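You operate a simulated robot arm through the tools that you are given. There is no shell and no other tool.

Carry out the task below with a simulated robot arm. There is one attempt and no reset: what you move stays moved.

Task
Put the wool cloth to soak in cold suds in the laundry basin.
Fine: water to the FILL line, two pumps from the soap pump mixed in with the paddle, the paddle back in its rack, tap off.
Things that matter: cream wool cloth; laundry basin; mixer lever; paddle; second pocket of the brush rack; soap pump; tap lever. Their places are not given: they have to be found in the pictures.

Only the result counts: the job must be done as asked and must still hold three seconds after the hand-in. Knocking over, shifting, dropping, spilling or breaking anything else fails it. Flat cloth is picked up by pressing the open fingertips on it (5 to 10 N) and closing them slowly along it; thin cloth reads only 2 to 8 mm in the jaws.

Robot
A 7-joint arm with a two-finger parallel gripper, fixed in place. Base frame: the origin is at the foot of the arm, x ahead of it, y to its left, z up. Readings come in m, rad, newtons and seconds.
Its first joint turns from -2.897 to 2.897 rad. Payload 4.4 kg.
Tool frame: the origin (TCP) lies between the finger pads and is the grasp point; the fingertips stand 0.023 m ahead of it; z points along the fingers, y is the line along which they close. The gripper opens to 0.094 m. The fingers are 0.038 m wide and 0.01 m thick; the gripper's body (0.054 by 0.096 m) begins 0.039 m behind the TCP.
Orientation is that of the tool frame in the base frame, as a unit quaternion [x, y, z, w]. With the fingers straight down and closing along the base's y, the tool's x points along the base's -x, its y along +y and its z along -z.

Tools
- The arm moves only by the tool step_arm. Its argument "plan" is a list of rows, each a list of 3 entries, a list of its own where there are three numbers: the shift along the tool's x, y, z in units of 250 mm (1.0 is 250 mm), then the turn, a rotation vector about the tool's x, y, z in units of 120 degrees (1.0 is 120 degrees), then the finger opening in m, from 0 to 0.094. In form: [[[tx, ty, tz], [ax, ay, az], fingers], ...]. A call has 1 to 20 rows; each row is the pose to reach, as a shift and turn from the pose commanded when the call began, along the tool's axes at that moment. A call with a number of a shift or a turn outside -1 to 1 is refused whole. Each row takes 0.2 s and may step no farther than 0.05 m and 0.15 rad from the row before; otherwise, or with a gripper value out of range, the whole call is refused. A pose out of reach is approached as far as the arm can. The call stops where the force on the tool passes 40 N (or 10 N more than at its start, if that is more) or the arm is blocked; 0.2 s more then pass. Each finger travels about 0.072 m/s and halts on what it meets, pressing with about 44 N; the grip force reading is that of the motor and also rises with nothing between the fingers. The clock runs only during rows and for 0.2 s after the last one: add rows that repeat a pose to give the fingers time. It gives the time, the measured TCP pose, the force on the tool (base axes), the opening and the grip force at its end, in the units of the frame above (readings bear some noise), with the torque about the TCP (base axes, N m) and any sound that the robot's microphone picked up, and new pictures: "pictures" is both (left out), scene, wrist or none.
- Cameras (640 x 400 px; columns grow to the right, rows downward): "scene" is fixed at [0.0495, -0.6496, 1.6996]; the picture's right is [0.85, -0.53, 0.00], its down [-0.25, -0.41, -0.87] and it looks along [0.46, 0.74, -0.48] (base axes); focal length 307 px, centre (320, 200). "wrist" rides on the gripper at [0.086, 0.016, -0.074] in the tool frame; the picture's right is [-0.18, 0.98, 0.00], its down [-0.58, -0.11, -0.81] and it looks along [-0.79, -0.15, 0.59] (tool axes); focal length 243 px, centre (320, 200).
- probe_pixels(camera, pixels): for up to 12 pixels [column, row] of the newest picture of that camera ("zoom" is the newest enlarged one), the place [x, y, z] in the base frame of the surface seen there, good to about 0.002 m. The clock stands still meanwhile.
- zoom(camera, box): a new picture of the part [left, top, right, bottom] of that camera's present view, enlarged. The clock stands still meanwhile.
- hand_in(): hands the job in; it is judged then, once.

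Open the gripper and draw the arm clear of the work before you hand the job in, unless the task says otherwise.

The tools are called after ">>>" as a command line: name --argument value ..., lists and objects as JSON in quotes. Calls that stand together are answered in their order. step_arm: Moves the arm, as the interface text tells. Its arguments: {"type":"object","properties":{"plan":{"type":"array"},"pictures":{"type":"string","enum":["both","scene","wrist","none"]}},"required":["plan"]} The other tools are called the same way: probe_pixels (camera, pixels) gives the place of the surface under pixels of a picture; zoom (camera, box) takes an enlarged picture of a part of a camera's view; hand_in () hands the job in.

At the start:

```text
t: 0.0
eef_pos: [0.7946, 0.2183, 1.3748]
ee_rot: [-0.001, 1.0, 0.0, -0.001]
wrist_force: [-0.7, -0.2, 0.7]
ft_torque: [0.0, 0.0, 0.0]
width: 0.0942
grip_force: 0.0
```

scene: 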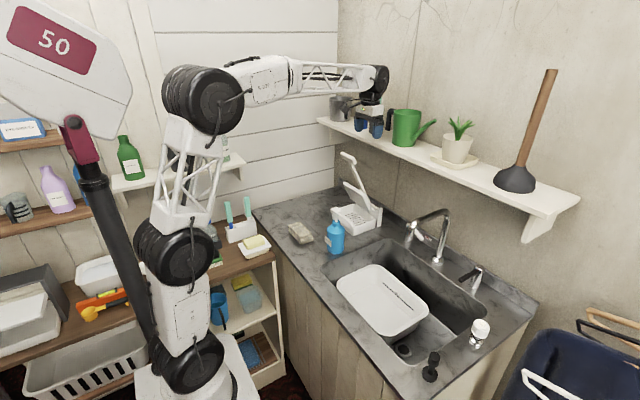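
wrist: 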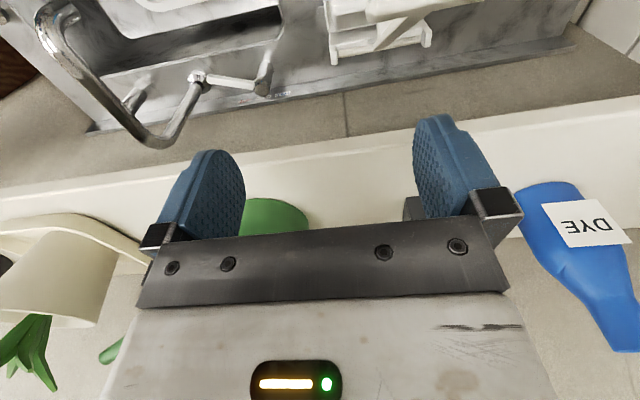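

The scene picture shows a sink with a white basin around (382,300), a tap around (440,235), and a rack and bottles near the counter. I zoom into several regions to identify the things that matter.

>>> zoom --camera "scene" --box '[320, 180, 560, 390]'

>>> zoom --camera "scene" --box '[180, 180, 340, 390]'

>>> zoom --camera "scene" --box '[0, 80, 180, 400]'

>>> zoom --camera "scene" --box '[250, 140, 400, 260]'

```text
1.90 times, centred on (440, 285) of scene
```

zoom: 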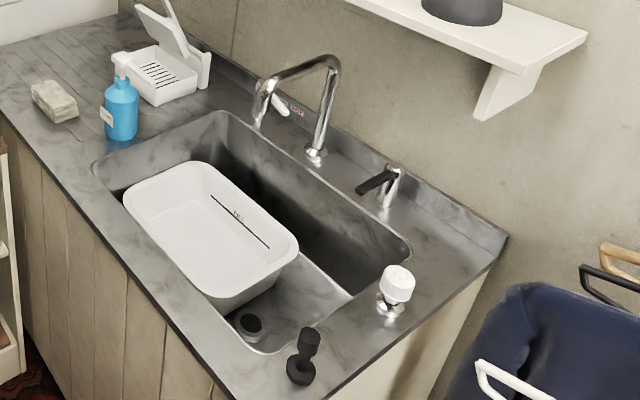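

```text
1.90 times, centred on (260, 285) of scene
```

zoom: 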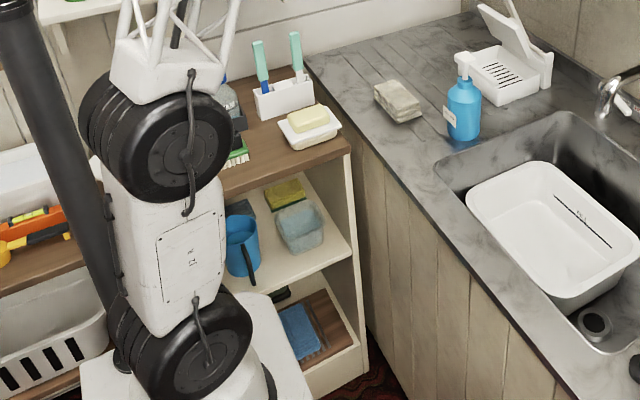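

```text
1.25 times, centred on (90, 240) of scene
```

zoom: 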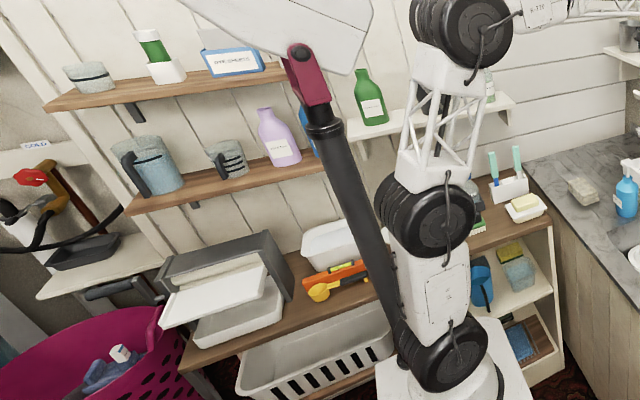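

```text
3.33 times, centred on (325, 200) of scene
```

zoom: 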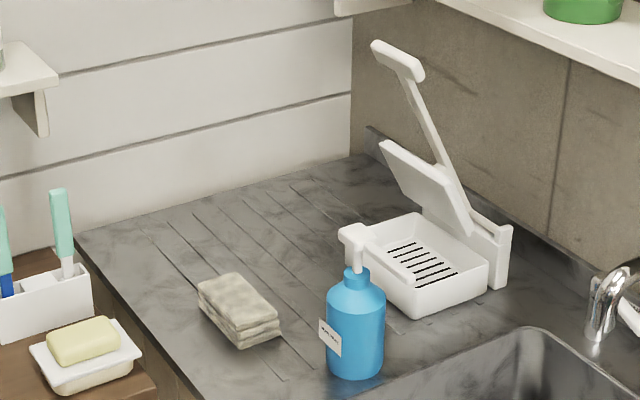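

The cloth looks like the folded cream stack at (300,232), the soap pump the blue bottle at (335,238), the brush rack at (240,230). I probe these positions and zoom closer on the details.

>>> probe_pixels --camera "scene" --pixels '[[300, 230], [335, 245], [333, 222], [240, 232], [228, 205], [247, 203], [382, 300], [412, 228], [445, 212], [470, 272], [480, 328], [430, 362]]'

>>> zoom --camera "scene" --box '[395, 200, 505, 300]'

>>> zoom --camera "scene" --box '[400, 290, 520, 400]'

>>> zoom --camera "scene" --box '[205, 190, 285, 270]'

>>> zoom --camera "scene" --box '[320, 240, 450, 370]'

```text
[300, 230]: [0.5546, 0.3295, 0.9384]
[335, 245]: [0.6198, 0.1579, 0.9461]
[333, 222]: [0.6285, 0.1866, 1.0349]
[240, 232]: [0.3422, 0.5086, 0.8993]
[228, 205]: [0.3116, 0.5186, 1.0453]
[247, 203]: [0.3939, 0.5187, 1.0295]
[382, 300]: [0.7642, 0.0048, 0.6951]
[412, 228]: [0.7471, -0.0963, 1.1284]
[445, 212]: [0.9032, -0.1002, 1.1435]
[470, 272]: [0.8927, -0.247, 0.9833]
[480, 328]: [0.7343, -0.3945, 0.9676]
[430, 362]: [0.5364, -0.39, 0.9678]
```

```text
4.00 times, centred on (450, 250) of scene
```

zoom: 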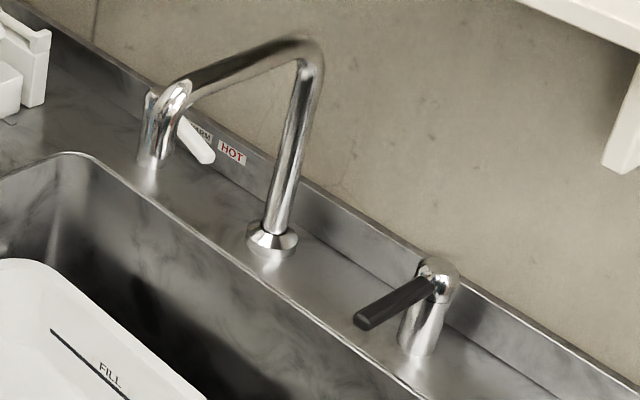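

```text
3.64 times, centred on (460, 345) of scene
```

zoom: 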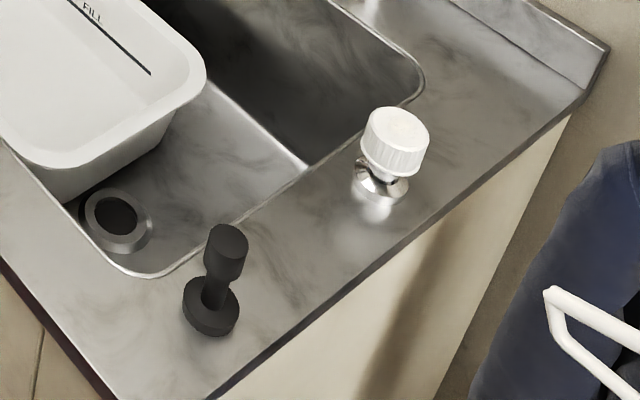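

```text
5.00 times, centred on (245, 230) of scene
```

zoom: 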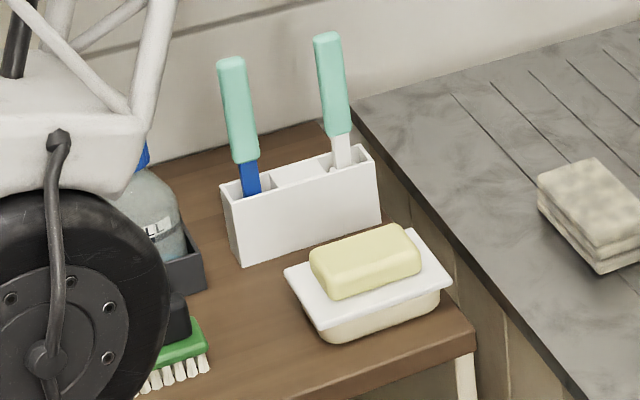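

```text
3.08 times, centred on (385, 305) of scene
```

zoom: 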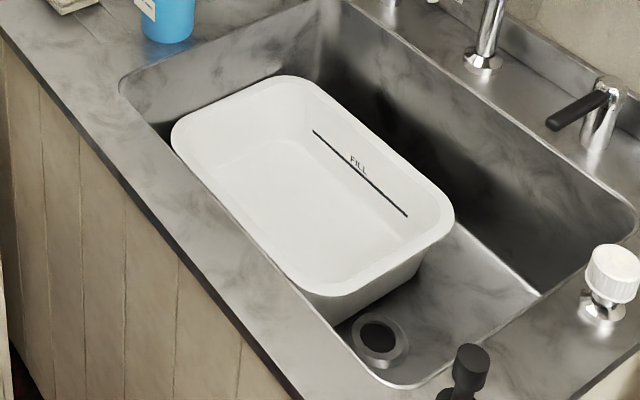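

The mixer seems to be the chrome body with a white handle beside WARM/HOT labels (label near (457,237) in scene), seen upside down in the wrist picture at about (250,85). I zoom in on the wrist view there and probe.

>>> zoom --camera "wrist" --box '[20, 0, 340, 150]'

>>> zoom --camera "wrist" --box '[160, 50, 320, 130]'

>>> probe_pixels --camera "wrist" --pixels '[[197, 78], [225, 82], [262, 85], [245, 100], [280, 94], [150, 135], [60, 30], [190, 110], [130, 110], [430, 70], [300, 60]]'

>>> probe_pixels --camera "scene" --pixels '[[438, 242], [445, 235], [452, 238], [457, 237], [410, 238], [437, 222], [440, 258], [474, 270], [462, 277], [470, 290]]'

```text
2.00 times, centred on (180, 75) of wrist
```

zoom: 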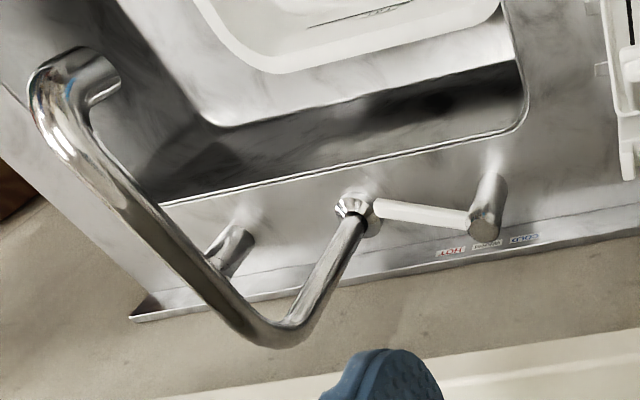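

```text
4.00 times, centred on (240, 90) of wrist
```

zoom: 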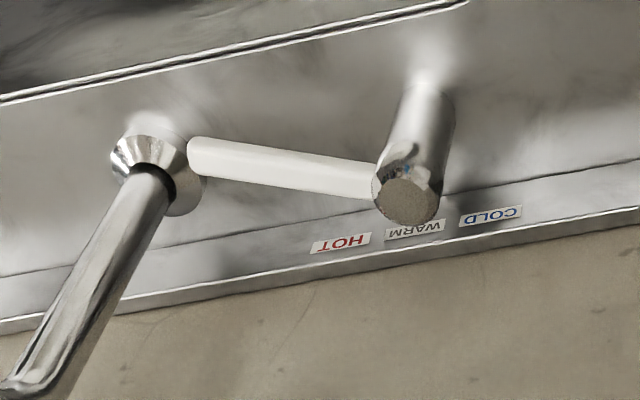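

```text
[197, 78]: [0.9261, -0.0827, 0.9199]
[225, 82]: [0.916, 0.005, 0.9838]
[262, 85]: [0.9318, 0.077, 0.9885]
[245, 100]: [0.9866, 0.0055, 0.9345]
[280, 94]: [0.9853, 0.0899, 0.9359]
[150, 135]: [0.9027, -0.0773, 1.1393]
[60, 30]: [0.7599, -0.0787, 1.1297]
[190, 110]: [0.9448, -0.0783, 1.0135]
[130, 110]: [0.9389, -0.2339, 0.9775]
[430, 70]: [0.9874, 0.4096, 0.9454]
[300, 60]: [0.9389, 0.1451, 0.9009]
```

```text
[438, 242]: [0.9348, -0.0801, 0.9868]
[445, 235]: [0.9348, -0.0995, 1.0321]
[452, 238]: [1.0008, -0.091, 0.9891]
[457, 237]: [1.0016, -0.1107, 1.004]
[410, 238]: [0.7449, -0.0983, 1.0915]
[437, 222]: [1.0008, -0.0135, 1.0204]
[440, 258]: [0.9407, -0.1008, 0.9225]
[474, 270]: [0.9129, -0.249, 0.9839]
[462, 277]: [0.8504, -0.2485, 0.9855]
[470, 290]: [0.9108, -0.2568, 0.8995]
```

The wrist zoom shows the mixer lever's white handle pointing to the HOT side (-y), with COLD at the +y end. Now I probe the basin rim, the sink, and the fill line to see whether the spout outlet is over the basin.

>>> probe_pixels --camera "scene" --pixels '[[338, 282], [376, 265], [427, 306], [388, 334], [355, 272], [400, 283], [360, 310], [412, 318], [345, 280], [378, 268], [420, 308], [388, 330]]'

>>> probe_pixels --camera "scene" --pixels '[[388, 282], [402, 297], [416, 309], [390, 310], [365, 290], [405, 318], [404, 350], [440, 330], [360, 255], [400, 245], [470, 320], [330, 265]]'

>>> probe_pixels --camera "wrist" --pixels '[[210, 87], [215, 90], [250, 94], [258, 98], [268, 70], [204, 72], [105, 40], [80, 50], [140, 105], [120, 115], [370, 20], [400, 90]]'

```text
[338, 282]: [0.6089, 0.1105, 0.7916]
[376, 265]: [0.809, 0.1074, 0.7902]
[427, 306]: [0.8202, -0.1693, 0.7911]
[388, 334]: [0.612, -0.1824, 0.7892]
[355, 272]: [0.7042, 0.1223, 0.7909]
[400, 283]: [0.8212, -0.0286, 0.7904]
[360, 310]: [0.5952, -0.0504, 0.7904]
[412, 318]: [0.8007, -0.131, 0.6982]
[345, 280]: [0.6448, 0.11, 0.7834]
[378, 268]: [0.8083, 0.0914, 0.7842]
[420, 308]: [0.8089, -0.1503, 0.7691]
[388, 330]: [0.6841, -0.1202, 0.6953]
```

```text
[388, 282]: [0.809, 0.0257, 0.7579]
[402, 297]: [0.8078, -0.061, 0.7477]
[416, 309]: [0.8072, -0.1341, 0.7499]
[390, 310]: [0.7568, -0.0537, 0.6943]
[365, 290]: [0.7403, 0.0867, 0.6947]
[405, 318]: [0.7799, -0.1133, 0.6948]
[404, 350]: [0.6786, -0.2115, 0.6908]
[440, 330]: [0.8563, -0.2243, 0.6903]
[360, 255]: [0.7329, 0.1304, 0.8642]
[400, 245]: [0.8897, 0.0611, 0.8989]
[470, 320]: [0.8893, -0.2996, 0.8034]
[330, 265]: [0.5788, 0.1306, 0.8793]
```

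```text
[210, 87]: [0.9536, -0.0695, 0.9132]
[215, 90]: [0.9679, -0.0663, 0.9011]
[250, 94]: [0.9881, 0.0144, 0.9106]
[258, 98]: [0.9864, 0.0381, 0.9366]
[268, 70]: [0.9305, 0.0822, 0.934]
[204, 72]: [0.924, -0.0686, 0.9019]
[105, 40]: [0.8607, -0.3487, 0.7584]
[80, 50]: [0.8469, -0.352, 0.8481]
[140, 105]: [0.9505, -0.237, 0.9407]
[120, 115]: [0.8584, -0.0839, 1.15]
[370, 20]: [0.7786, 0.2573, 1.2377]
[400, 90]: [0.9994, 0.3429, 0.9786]
```

Basin rim spans about x 0.595–0.821, y -0.185–0.122, z 0.79 with the FILL line at z≈0.75; the spout outlet (0.745,-0.097) is above it. Now a closer look at the pump, the cloth and the rack.

>>> zoom --camera "scene" --box '[315, 210, 365, 260]'

>>> zoom --camera "scene" --box '[280, 210, 330, 255]'

>>> zoom --camera "scene" --box '[220, 195, 260, 245]'

>>> zoom --camera "scene" --box '[325, 140, 395, 240]'

```text
8.00 times, centred on (340, 235) of scene
```

zoom: 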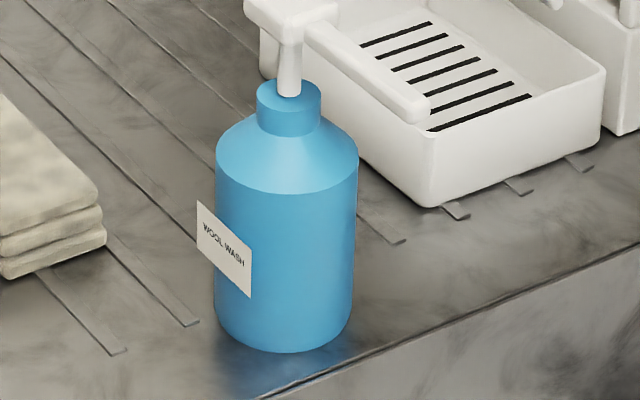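

```text
8.89 times, centred on (305, 232) of scene
```

zoom: 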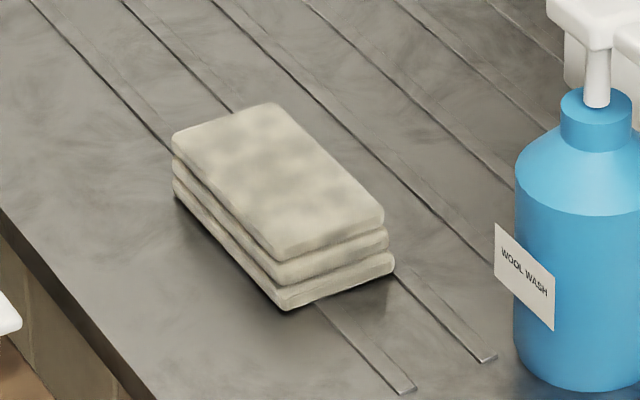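

```text
8.00 times, centred on (240, 220) of scene
```

zoom: 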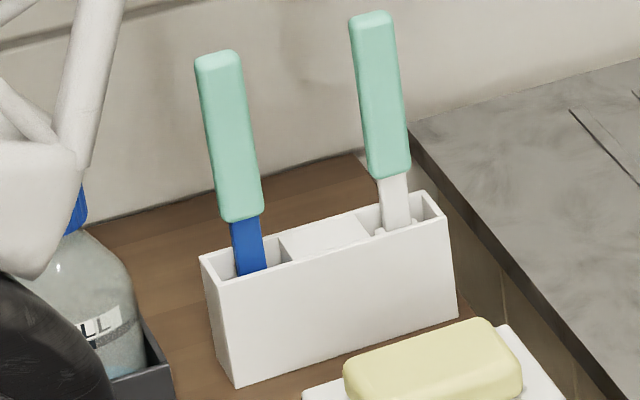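

```text
4.00 times, centred on (360, 190) of scene
```

zoom: 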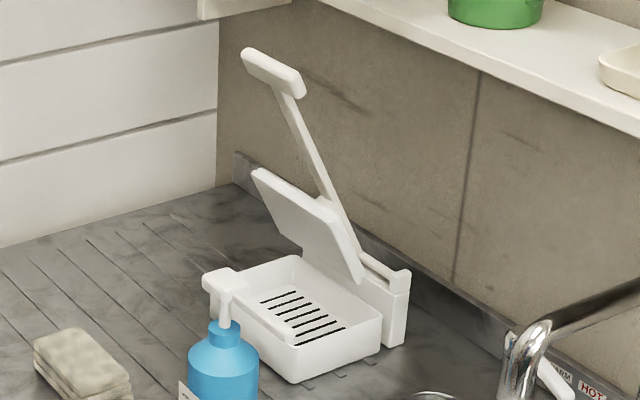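

The bottle is labelled WOOL WASH and there seems to be a long bar from the pump head toward (349,224) that may be the nozzle. I probe along it, and the cloth stack's corners and rack items.

>>> probe_pixels --camera "scene" --pixels '[[336, 211], [341, 214], [346, 218], [350, 222], [352, 224], [335, 220], [331, 211], [336, 225], [329, 243], [343, 245], [336, 255], [336, 233]]'

>>> probe_pixels --camera "scene" --pixels '[[300, 222], [311, 234], [300, 238], [289, 225], [300, 243], [313, 239], [290, 230], [300, 230], [310, 238], [294, 238], [305, 243], [312, 236]]'

>>> probe_pixels --camera "scene" --pixels '[[227, 202], [230, 218], [231, 226], [246, 199], [249, 213], [250, 222], [240, 225], [236, 226], [256, 224], [227, 233], [229, 246], [256, 237]]'

```text
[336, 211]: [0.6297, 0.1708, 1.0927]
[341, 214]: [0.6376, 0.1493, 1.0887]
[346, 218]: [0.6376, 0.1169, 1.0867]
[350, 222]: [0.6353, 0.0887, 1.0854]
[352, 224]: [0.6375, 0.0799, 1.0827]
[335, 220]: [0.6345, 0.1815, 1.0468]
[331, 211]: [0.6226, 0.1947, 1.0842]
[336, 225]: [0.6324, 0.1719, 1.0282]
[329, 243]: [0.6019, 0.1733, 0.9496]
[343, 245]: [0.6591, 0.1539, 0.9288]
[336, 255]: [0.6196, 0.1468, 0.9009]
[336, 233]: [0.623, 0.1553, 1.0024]
```

```text
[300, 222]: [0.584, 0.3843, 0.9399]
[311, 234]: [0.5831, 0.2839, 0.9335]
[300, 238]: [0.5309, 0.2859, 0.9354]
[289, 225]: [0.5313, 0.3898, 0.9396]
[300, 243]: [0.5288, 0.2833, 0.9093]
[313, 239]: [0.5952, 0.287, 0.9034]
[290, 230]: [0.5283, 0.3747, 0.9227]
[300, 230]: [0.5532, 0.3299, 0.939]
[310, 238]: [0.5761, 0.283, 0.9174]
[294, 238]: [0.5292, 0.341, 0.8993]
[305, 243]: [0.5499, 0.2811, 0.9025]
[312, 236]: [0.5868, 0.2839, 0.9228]
```

```text
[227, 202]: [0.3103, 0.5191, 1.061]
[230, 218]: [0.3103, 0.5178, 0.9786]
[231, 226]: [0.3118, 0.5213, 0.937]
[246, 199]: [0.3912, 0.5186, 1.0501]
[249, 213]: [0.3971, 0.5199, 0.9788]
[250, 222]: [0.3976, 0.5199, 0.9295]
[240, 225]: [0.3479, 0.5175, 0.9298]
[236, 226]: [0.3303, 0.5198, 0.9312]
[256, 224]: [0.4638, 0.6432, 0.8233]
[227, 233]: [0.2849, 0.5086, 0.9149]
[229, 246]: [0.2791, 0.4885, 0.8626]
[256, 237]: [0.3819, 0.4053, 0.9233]
```

The nozzle runs from the head at about (0.632,0.175,1.09) to its tip near (0.637,0.08,1.083), which is already above the basin. I check obstacles: the wall shelf with its objects and the press lever.

>>> probe_pixels --camera "scene" --pixels '[[320, 122], [400, 158], [530, 210], [340, 110], [405, 125], [430, 130], [450, 165], [455, 148], [515, 180], [345, 157], [357, 166], [360, 190]]'

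>>> probe_pixels --camera "wrist" --pixels '[[340, 60], [480, 55], [400, 25], [560, 230], [270, 215], [100, 160], [350, 140], [50, 250], [20, 350], [600, 130], [380, 50], [440, 20]]'

>>> zoom --camera "scene" --box '[310, 50, 600, 240]'

```text
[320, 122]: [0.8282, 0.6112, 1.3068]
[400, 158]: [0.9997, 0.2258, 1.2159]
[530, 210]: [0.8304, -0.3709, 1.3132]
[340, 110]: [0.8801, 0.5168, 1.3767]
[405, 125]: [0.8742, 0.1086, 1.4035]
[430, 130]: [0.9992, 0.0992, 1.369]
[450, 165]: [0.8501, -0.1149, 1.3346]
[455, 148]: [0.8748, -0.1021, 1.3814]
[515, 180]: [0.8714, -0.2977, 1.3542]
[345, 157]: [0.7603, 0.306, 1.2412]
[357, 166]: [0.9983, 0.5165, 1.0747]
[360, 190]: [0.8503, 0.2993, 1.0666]
```

```text
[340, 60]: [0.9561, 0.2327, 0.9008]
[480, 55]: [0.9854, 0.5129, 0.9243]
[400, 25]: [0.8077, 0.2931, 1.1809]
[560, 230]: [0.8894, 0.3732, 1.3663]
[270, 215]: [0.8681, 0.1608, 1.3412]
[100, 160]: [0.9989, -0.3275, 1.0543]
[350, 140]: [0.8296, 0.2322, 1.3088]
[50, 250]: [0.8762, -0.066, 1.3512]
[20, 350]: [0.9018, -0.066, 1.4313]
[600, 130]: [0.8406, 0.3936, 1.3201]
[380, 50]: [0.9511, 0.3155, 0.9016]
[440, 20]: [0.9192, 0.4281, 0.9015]
```

```text
2.11 times, centred on (455, 145) of scene
```

zoom: 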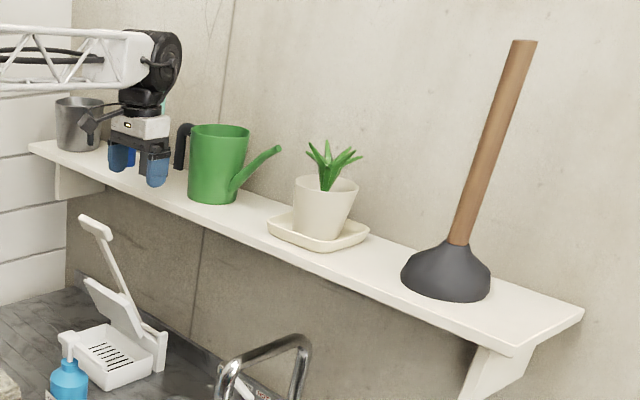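

The wall shelf edge is at x≈0.83, z≈1.31, and the press handle stands up to z≈1.24 near (0.77,0.28). I back the arm off in -x, move to y≈0.10 and go down a bit to view the mixer, spout and pump with the wrist camera.

>>> step_arm --plan '[[[0.19, 0, 0], [0, 0, 0], 0.094], [[0.38, 0, 0], [0, 0, 0], 0.094], [[0.38, -0.18, 0], [0, 0, 0], 0.094], [[0.38, -0.34, 0], [0, 0, 0], 0.094], [[0.38, -0.47, 0], [0, 0, 0], 0.094], [[0.38, -0.47, 0.18], [0, 0, 0], 0.094], [[0.38, -0.47, 0.35], [0, 0, 0], 0.094], [[0.38, -0.47, 0.5], [0, 0, 0], 0.094]]'

```text
t: 1.8
eef_pos: [0.7011, 0.1001, 1.2484]
ee_rot: [-0.001, 1.0, 0.0, 0.0]
wrist_force: [-0.5, 0.6, 0.2]
ft_torque: [0.01, -0.04, 0.02]
width: 0.0939
grip_force: 0.1
```

scene: 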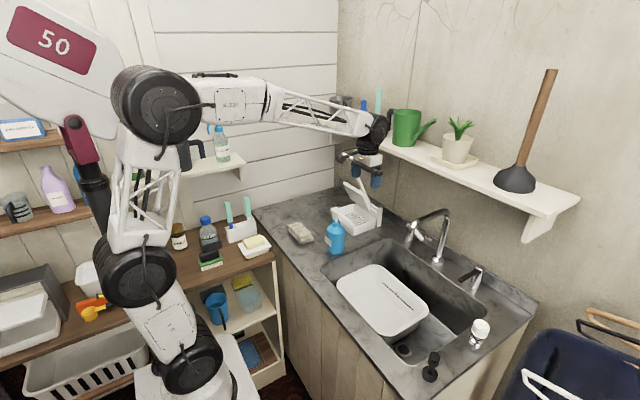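
wrist: 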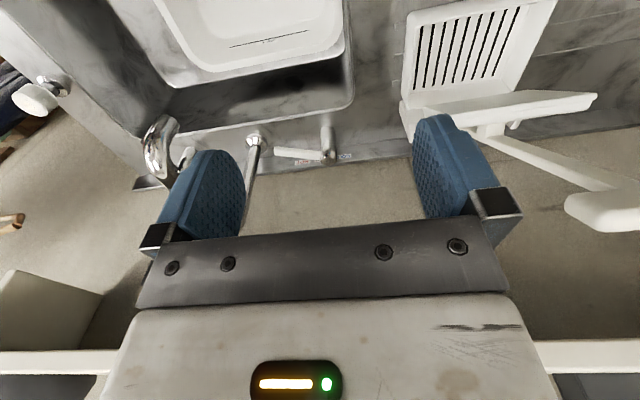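

Something teal at (378,98) and blue at (363,106) became visible on the wall shelf. I zoom there and on the mixer in the wrist view (300,150).

>>> zoom --camera "scene" --box '[330, 80, 420, 150]'

>>> zoom --camera "wrist" --box '[240, 120, 370, 180]'

>>> zoom --camera "wrist" --box '[0, 0, 360, 200]'

>>> zoom --camera "scene" --box '[165, 190, 285, 280]'

>>> probe_pixels --camera "wrist" --pixels '[[275, 152], [285, 153], [295, 154], [305, 155], [315, 156], [327, 155], [327, 130], [303, 161], [325, 159], [345, 156], [254, 140], [160, 135]]'

```text
5.71 times, centred on (375, 115) of scene
```

zoom: 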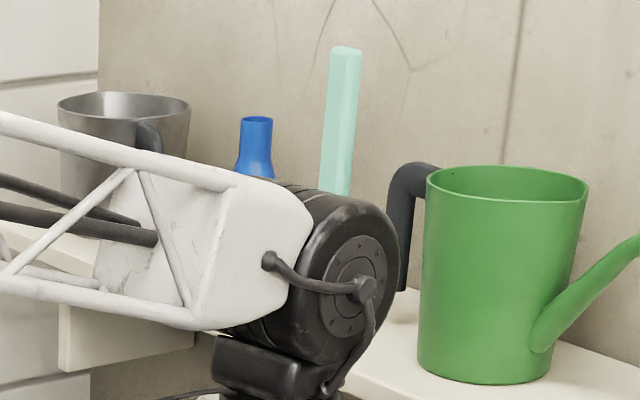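

```text
4.92 times, centred on (305, 150) of wrist
```

zoom: 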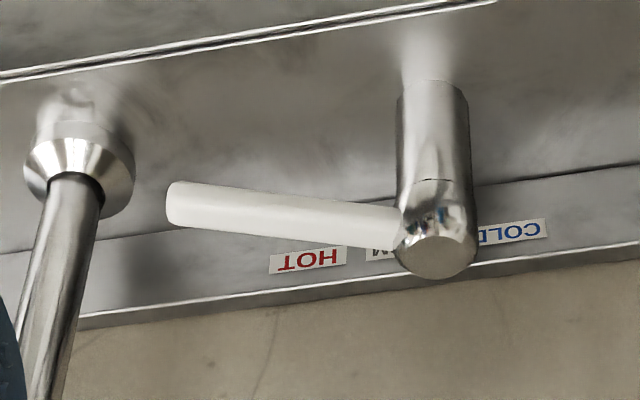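

```text
1.78 times, centred on (180, 100) of wrist
```

zoom: 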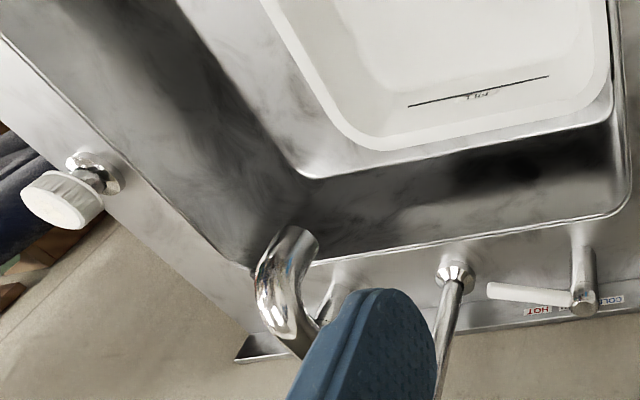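

```text
4.44 times, centred on (225, 235) of scene
```

zoom: 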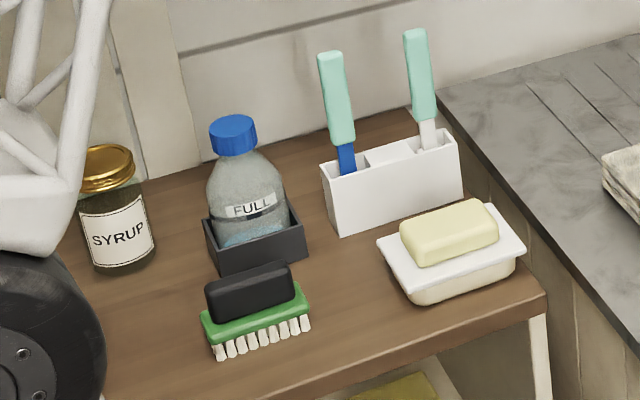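

```text
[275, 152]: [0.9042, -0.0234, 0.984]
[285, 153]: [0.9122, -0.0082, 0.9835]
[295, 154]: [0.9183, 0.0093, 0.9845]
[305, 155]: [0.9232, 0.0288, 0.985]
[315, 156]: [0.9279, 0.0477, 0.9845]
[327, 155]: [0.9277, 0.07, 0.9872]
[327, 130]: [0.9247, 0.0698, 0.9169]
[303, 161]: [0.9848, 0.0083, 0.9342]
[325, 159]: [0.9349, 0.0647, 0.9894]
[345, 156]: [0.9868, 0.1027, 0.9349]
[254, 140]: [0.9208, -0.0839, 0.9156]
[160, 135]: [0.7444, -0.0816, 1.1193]
```

A third teal handle stands on the wall shelf beside the cup, so the paddle's identity needs checking. I probe that item and the black pole at (100,200), then plan a view of the rack.

>>> probe_pixels --camera "scene" --pixels '[[378, 95], [379, 108], [363, 103], [345, 102], [100, 200], [130, 300], [70, 40], [80, 130], [209, 225], [210, 258], [253, 243], [265, 230]]'

>>> zoom --camera "wrist" --box '[380, 0, 640, 240]'

```text
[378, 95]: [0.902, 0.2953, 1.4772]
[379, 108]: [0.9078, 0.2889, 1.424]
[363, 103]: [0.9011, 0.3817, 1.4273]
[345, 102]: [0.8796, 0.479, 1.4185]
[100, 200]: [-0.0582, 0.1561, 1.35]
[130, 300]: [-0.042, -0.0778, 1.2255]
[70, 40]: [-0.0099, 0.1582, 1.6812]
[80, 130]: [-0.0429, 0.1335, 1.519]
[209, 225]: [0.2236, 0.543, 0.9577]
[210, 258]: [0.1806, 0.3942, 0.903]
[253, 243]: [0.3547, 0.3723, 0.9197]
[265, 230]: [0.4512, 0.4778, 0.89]
```

```text
1.67 times, centred on (510, 120) of wrist
```

zoom: 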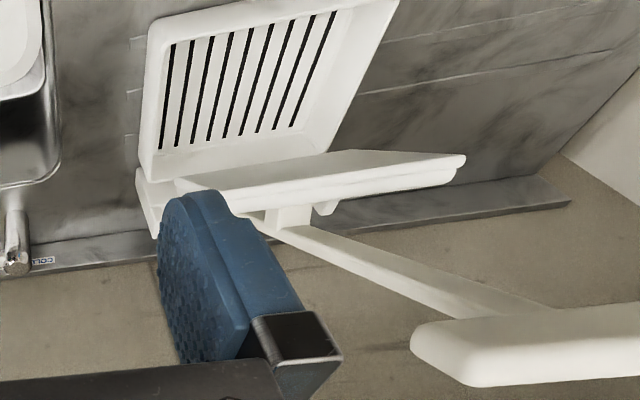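

The third teal handle is at about (0.905,0.292,1.45) on the wall shelf. I swing back toward the rack with the tool turned so the wrist camera looks toward +y, which also frees the scene view of the shelf.

>>> step_arm --plan '[[[0.08, 0.04, 0], [0, 0, -0.0625], 0.094], [[0.16, 0.08, 0], [0, 0, -0.125], 0.094], [[0.24, 0.12, 0], [0, 0, -0.1875], 0.094], [[0.32, 0.16, 0], [0, 0, -0.25], 0.094], [[0.4, 0.2, 0], [0, 0, -0.3125], 0.094], [[0.48, 0.24, 0], [0, 0, -0.375], 0.094], [[0.56, 0.28, 0], [0, 0, -0.4375], 0.094], [[0.64, 0.32, 0], [0, 0, -0.5], 0.094], [[0.72, 0.36, 0], [0, 0, -0.5625], 0.094], [[0.8, 0.4, 0], [0, 0, -0.625], 0.094], [[0.88, 0.44, 0], [0, 0, -0.6875], 0.094], [[0.92, 0.48, 0], [0, 0, -0.75], 0.094]]'

```text
t: 4.4
eef_pos: [0.4693, 0.2207, 1.2516]
ee_rot: [0.708, -0.707, 0.0, 0.001]
wrist_force: [-0.1, -0.3, 1.0]
ft_torque: [-0.02, 0.01, -0.02]
width: 0.0941
grip_force: 0.1
```

scene: 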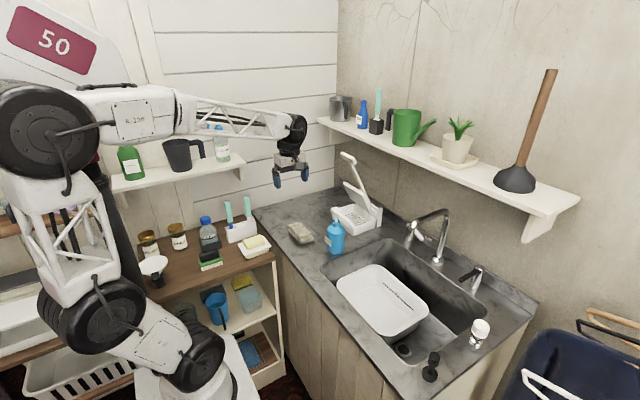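
wrist: 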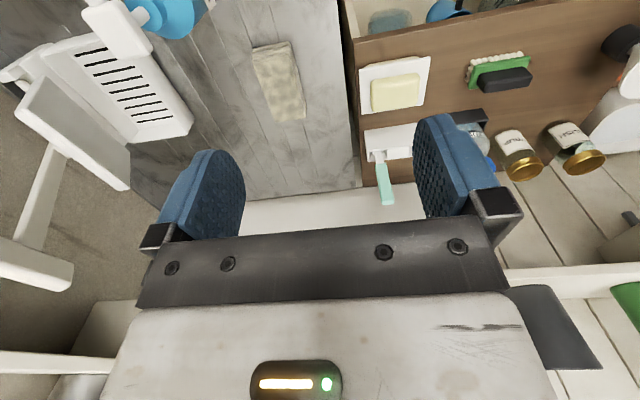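

Now the wall shelf item is visible: a teal handle rising out of a dark block at (377,115). I zoom on it and on the rack in the wrist view (385,155).

>>> zoom --camera "scene" --box '[350, 80, 410, 140]'

>>> zoom --camera "wrist" --box '[330, 40, 540, 220]'

>>> zoom --camera "wrist" --box '[230, 20, 330, 140]'

```text
6.67 times, centred on (380, 110) of scene
```

zoom: 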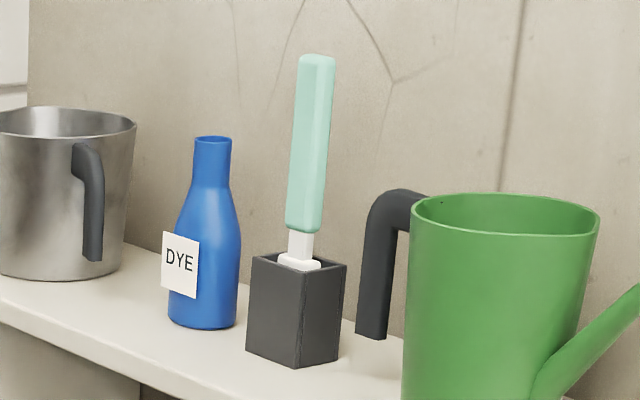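

```text
2.22 times, centred on (435, 130) of wrist
```

zoom: 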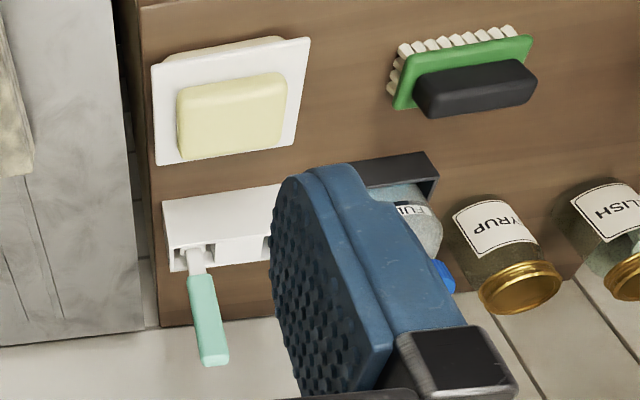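

```text
3.33 times, centred on (280, 80) of wrist
```

zoom: 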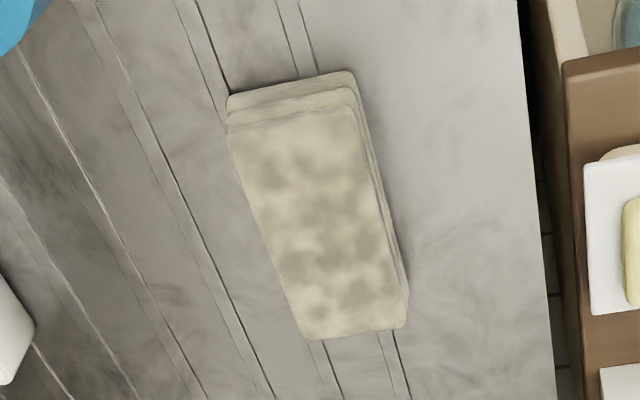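

The shelf item is a brush-like tool in its own dark holder (a separate item), while the rack holds one with a blue shaft and one with a white shaft. I go nearer to the rack to see into its pockets.

>>> step_arm --plan '[[[-0.1, 0.13, 0.1], [0, 0, 0], 0.094], [[-0.2, 0.26, 0.2], [0, 0, 0], 0.094], [[-0.32, 0.396, 0.3], [0, 0, 0], 0.094], [[-0.32, 0.396, 0.4], [0, 0, 0], 0.094]]'

```text
refused: row 3 steps farther than a row can; nothing moved
```

The third row's step was slightly more than 0.05 m; I divide the move more finely.

>>> step_arm --plan '[[[-0.08, 0.1, 0.08], [0, 0, 0], 0.094], [[-0.16, 0.2, 0.16], [0, 0, 0], 0.094], [[-0.24, 0.3, 0.24], [0, 0, 0], 0.094], [[-0.32, 0.396, 0.32], [0, 0, 0], 0.094], [[-0.32, 0.396, 0.4], [0, 0, 0], 0.094]]'

```text
t: 5.6
eef_pos: [0.3725, 0.2987, 1.1499]
ee_rot: [0.708, -0.707, 0.0, -0.001]
wrist_force: [-0.7, -0.4, 0.0]
ft_torque: [0.02, -0.01, -0.01]
width: 0.0937
grip_force: 0.0
```

scene: 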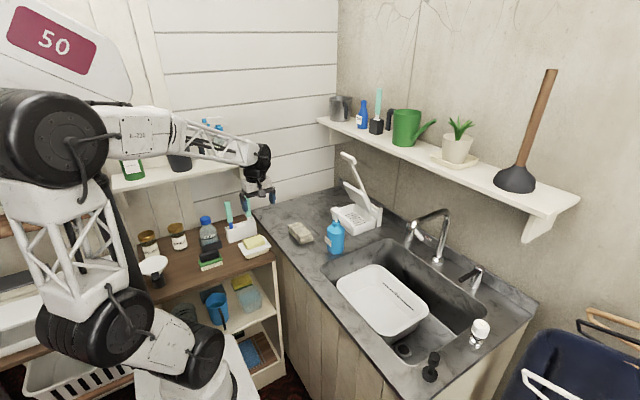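
wrist: 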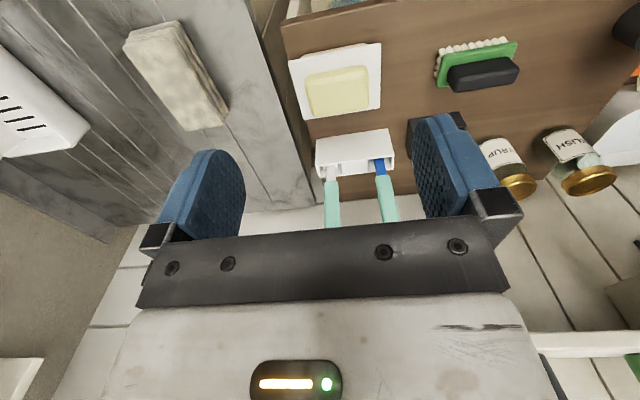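

The rack is now between the fingers at (355,155), both handles visible. I zoom into it.

>>> zoom --camera "wrist" --box '[305, 125, 405, 185]'

>>> probe_pixels --camera "wrist" --pixels '[[332, 175], [335, 215], [379, 168], [388, 215], [318, 168], [355, 170], [392, 163], [318, 148], [392, 140], [355, 145], [334, 190], [384, 190]]'

```text
6.40 times, centred on (355, 155) of wrist
```

zoom: 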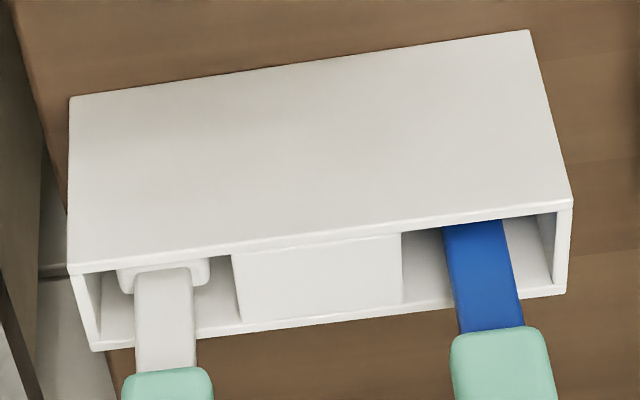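

```text
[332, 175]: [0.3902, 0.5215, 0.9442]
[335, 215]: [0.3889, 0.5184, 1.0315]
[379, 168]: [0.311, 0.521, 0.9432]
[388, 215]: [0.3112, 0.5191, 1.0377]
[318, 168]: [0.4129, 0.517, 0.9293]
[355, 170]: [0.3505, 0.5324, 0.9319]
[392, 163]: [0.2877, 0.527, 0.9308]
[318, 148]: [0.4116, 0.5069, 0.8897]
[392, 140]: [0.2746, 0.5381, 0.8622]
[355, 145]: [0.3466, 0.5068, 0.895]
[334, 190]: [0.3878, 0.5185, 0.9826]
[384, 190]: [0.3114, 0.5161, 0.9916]
```

The pocket at x≈0.39 holds a tool with a white shaft and a rounded white head, the one at x≈0.31 a flat blue shaft. To tell paddle from brush I want a steeper view into the pockets; first I check the wall shelf above the rack for clearance.

>>> probe_pixels --camera "scene" --pixels '[[243, 165], [225, 175], [210, 180], [205, 135], [215, 130], [130, 185], [130, 160], [180, 160], [245, 180], [240, 130], [290, 130], [228, 205]]'

>>> zoom --camera "scene" --box '[100, 100, 280, 240]'

>>> probe_pixels --camera "wrist" --pixels '[[590, 345], [250, 220], [280, 215], [110, 260], [530, 250], [330, 227], [394, 221], [520, 340], [630, 365], [20, 370]]'

```text
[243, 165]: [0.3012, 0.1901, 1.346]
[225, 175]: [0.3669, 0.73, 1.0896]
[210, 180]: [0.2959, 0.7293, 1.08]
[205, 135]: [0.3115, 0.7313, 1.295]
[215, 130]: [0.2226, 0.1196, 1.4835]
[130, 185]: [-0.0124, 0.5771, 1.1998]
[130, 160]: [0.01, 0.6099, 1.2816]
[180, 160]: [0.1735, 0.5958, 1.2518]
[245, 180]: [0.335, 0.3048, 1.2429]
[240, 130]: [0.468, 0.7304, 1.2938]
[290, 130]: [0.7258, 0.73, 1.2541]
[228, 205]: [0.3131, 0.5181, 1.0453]
```

```text
2.86 times, centred on (190, 170) of scene
```

zoom: 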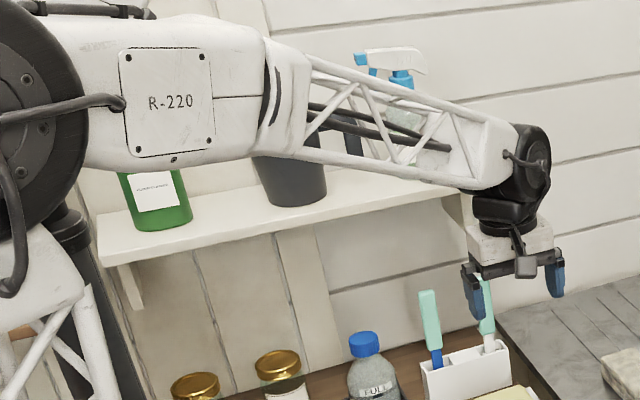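

```text
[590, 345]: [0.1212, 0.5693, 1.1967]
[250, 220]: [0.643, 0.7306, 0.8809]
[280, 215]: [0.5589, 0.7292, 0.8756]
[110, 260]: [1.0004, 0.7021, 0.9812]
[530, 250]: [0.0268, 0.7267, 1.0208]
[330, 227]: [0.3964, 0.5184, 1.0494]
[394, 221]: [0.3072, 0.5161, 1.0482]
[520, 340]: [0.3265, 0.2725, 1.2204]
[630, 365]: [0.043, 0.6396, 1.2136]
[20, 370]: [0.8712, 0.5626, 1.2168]
```

Wall at y=0.73, the left shelf front edge at y≈0.577, z≈1.2. I zoom more tightly into both pockets before moving.

>>> zoom --camera "wrist" --box '[315, 155, 345, 185]'

>>> zoom --camera "wrist" --box '[365, 150, 400, 185]'

>>> zoom --camera "scene" --box '[220, 210, 262, 245]'

```text
13.33 times, centred on (330, 170) of wrist
```

zoom: 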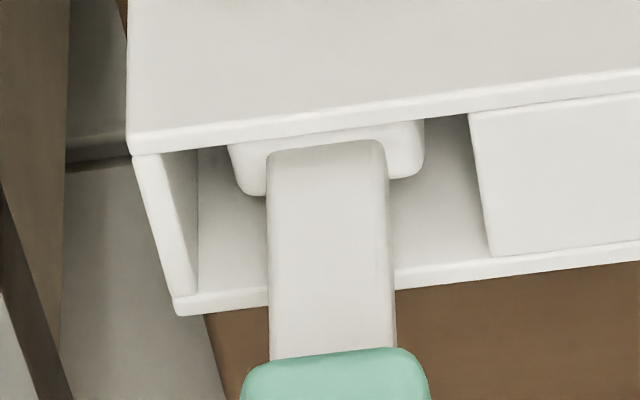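

```text
11.43 times, centred on (382, 168) of wrist
```

zoom: 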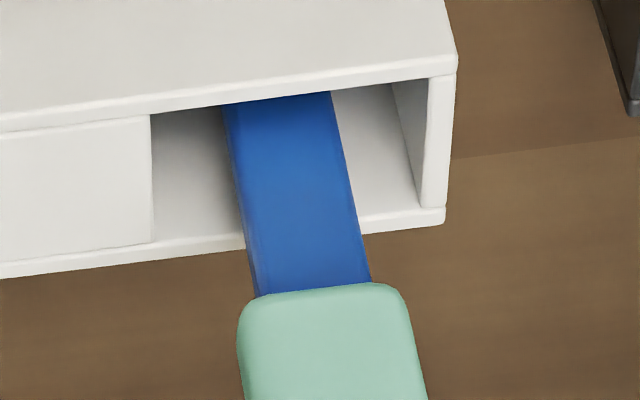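

```text
11.43 times, centred on (241, 228) of scene
```

zoom: 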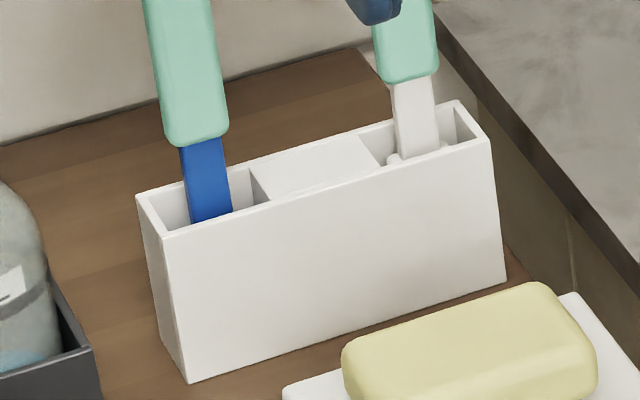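

I move the camera closer and above the rack (TCP to about y=0.46, fingertips still ~5 cm above the handle tops) for a steep look into the pockets.

>>> step_arm --plan '[[[-0.17, 0, 0], [0, 0, 0], 0.094], [[-0.34, 0, 0], [0, 0, 0], 0.094], [[-0.5, 0, 0], [0, 0, 0], 0.094], [[-0.62, 0, 0], [0, 0, 0], 0.094]]'

```text
t: 6.6
eef_pos: [0.3703, 0.4545, 1.1516]
ee_rot: [-0.707, 0.707, 0.0, 0.0]
wrist_force: [0.6, 0.5, 0.5]
ft_torque: [0.0, 0.02, 0.0]
width: 0.0941
grip_force: 0.0
```

scene: 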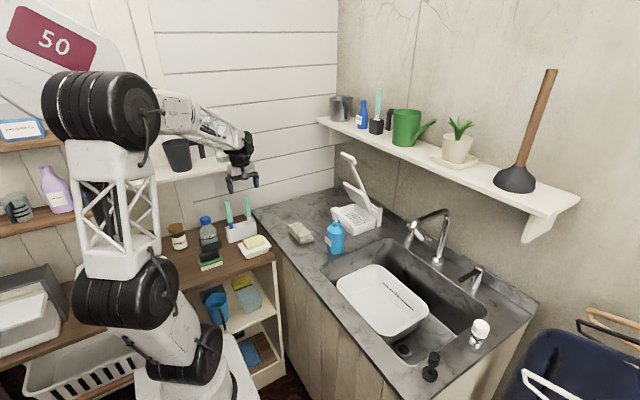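
wrist: 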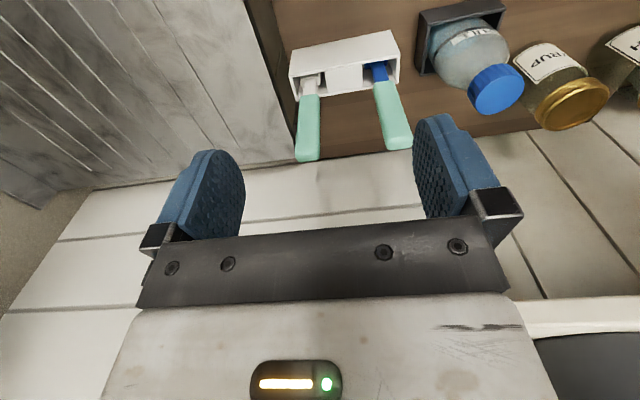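

The rack is now seen from higher up at (345,70). I zoom into it.

>>> zoom --camera "wrist" --box '[280, 25, 420, 165]'

>>> zoom --camera "wrist" --box '[285, 55, 345, 105]'

>>> zoom --camera "wrist" --box '[350, 45, 410, 95]'

>>> probe_pixels --camera "wrist" --pixels '[[307, 155], [299, 140], [318, 140], [307, 120], [309, 100], [399, 145], [390, 130], [380, 90], [410, 130], [312, 84], [379, 70], [307, 160]]'

```text
2.86 times, centred on (350, 95) of wrist
```

zoom: 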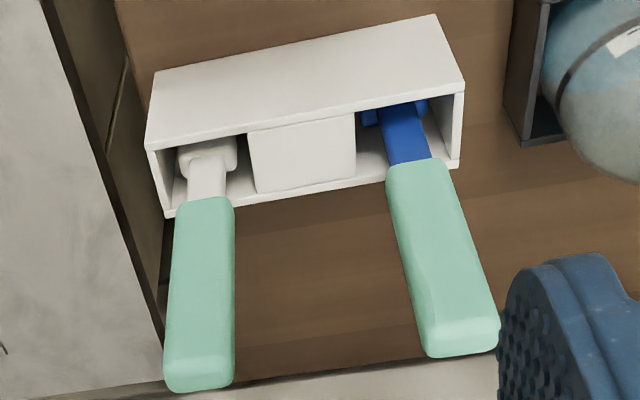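

```text
8.00 times, centred on (315, 80) of wrist
```

zoom: 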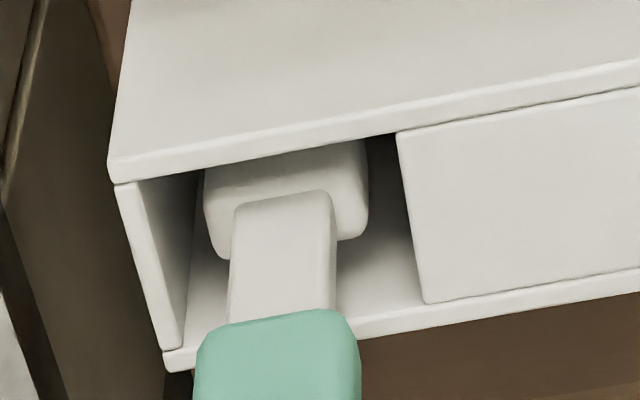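

```text
8.00 times, centred on (380, 70) of wrist
```

zoom: 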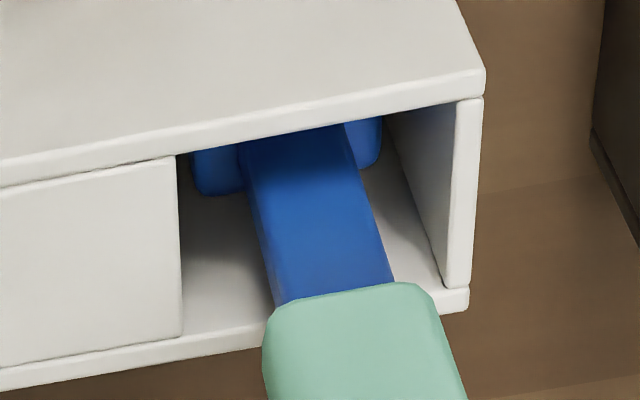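

```text
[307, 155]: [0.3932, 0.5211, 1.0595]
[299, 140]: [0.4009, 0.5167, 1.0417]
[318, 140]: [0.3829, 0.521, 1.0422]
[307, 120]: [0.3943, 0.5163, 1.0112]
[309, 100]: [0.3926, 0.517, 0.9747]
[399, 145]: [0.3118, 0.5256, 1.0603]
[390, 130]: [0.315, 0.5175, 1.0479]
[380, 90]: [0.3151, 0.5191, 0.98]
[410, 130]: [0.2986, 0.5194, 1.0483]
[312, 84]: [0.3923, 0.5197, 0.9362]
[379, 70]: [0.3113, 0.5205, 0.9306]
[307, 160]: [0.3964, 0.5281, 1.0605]
```

Both rack tools have a neck and a wider hidden head; the white one is in the second pocket counted from the left (x≈0.39). I'll decide by lifting later; first comes the water. I probe my own wrist to learn how much room it takes under the wall shelf, and the shelf's underside.

>>> probe_pixels --camera "scene" --pixels '[[240, 132], [247, 142], [237, 148], [250, 152], [240, 160], [250, 165], [233, 170], [240, 175], [215, 128], [190, 112], [540, 215], [527, 225]]'

>>> zoom --camera "scene" --box '[190, 90, 290, 200]'

```text
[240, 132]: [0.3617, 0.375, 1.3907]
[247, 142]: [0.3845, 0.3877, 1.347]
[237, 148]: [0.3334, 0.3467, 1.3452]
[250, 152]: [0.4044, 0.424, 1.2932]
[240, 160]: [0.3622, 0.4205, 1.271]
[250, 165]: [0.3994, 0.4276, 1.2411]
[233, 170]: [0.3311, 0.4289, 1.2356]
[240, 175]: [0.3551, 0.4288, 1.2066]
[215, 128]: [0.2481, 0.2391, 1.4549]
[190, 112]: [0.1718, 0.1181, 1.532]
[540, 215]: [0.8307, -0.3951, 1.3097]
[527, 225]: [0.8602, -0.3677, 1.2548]
```

```text
3.64 times, centred on (240, 145) of scene
```

zoom: 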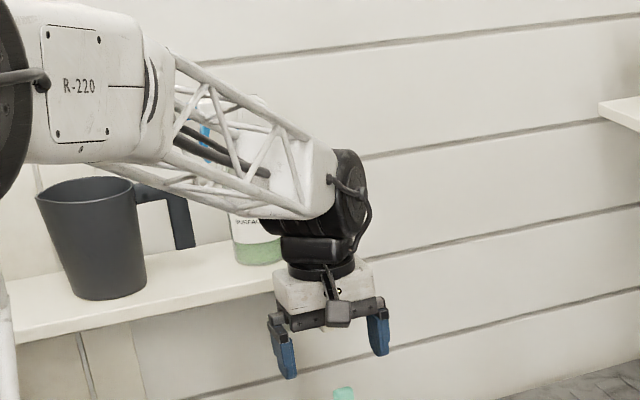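

My wrist drum reaches about 0.245 m above the TCP, too high to hook the mixer lever from above under the shelf (z≈1.28). I'll use a horizontal tool pointing +x and pinch the lever from above and below; first I retreat from the rack and begin turning the tool.

>>> step_arm --plan '[[[0.18, 0, 0], [0, 0, 0], 0.094], [[0.36, 0, 0], [0, 0, 0], 0.094], [[0.4133, -0.05, -0.0333], [0, 0, 0.0625], 0.094], [[0.4667, -0.1, -0.0667], [0, 0, 0.125], 0.094], [[0.52, -0.15, -0.1], [0, 0, 0.1875], 0.094], [[0.5733, -0.2, -0.1333], [0, 0, 0.25], 0.094], [[0.6267, -0.25, -0.1667], [0, 0, 0.3125], 0.094], [[0.68, -0.3, -0.2], [0, 0, 0.375], 0.094], [[0.7333, -0.35, -0.2333], [0, 0, 0.4375], 0.094], [[0.7867, -0.4, -0.2667], [0, 0, 0.5], 0.094], [[0.84, -0.45, -0.3], [0, 0, 0.5625], 0.094], [[0.8933, -0.5, -0.3333], [0, 0, 0.625], 0.094], [[0.9467, -0.55, -0.3667], [0, 0, 0.6875], 0.094], [[1.0, -0.6, -0.4], [0, 0, 0.75], 0.094]]' --pictures "scene"

```text
t: 9.6
eef_pos: [0.5214, 0.2061, 1.2529]
ee_rot: [0.002, 1.0, 0.0, 0.0]
wrist_force: [0.6, 0.1, -0.6]
ft_torque: [0.03, -0.01, 0.02]
width: 0.0941
grip_force: 0.1
```

scene: 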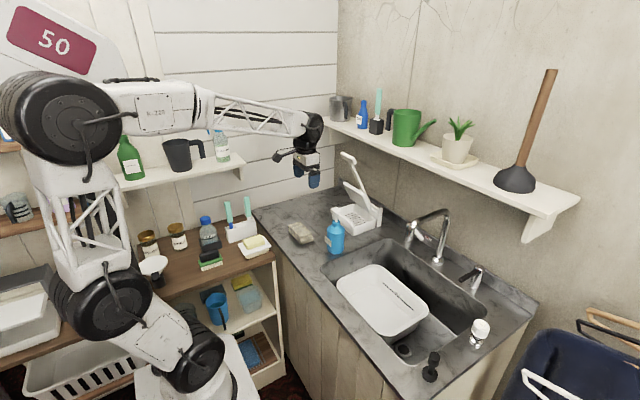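

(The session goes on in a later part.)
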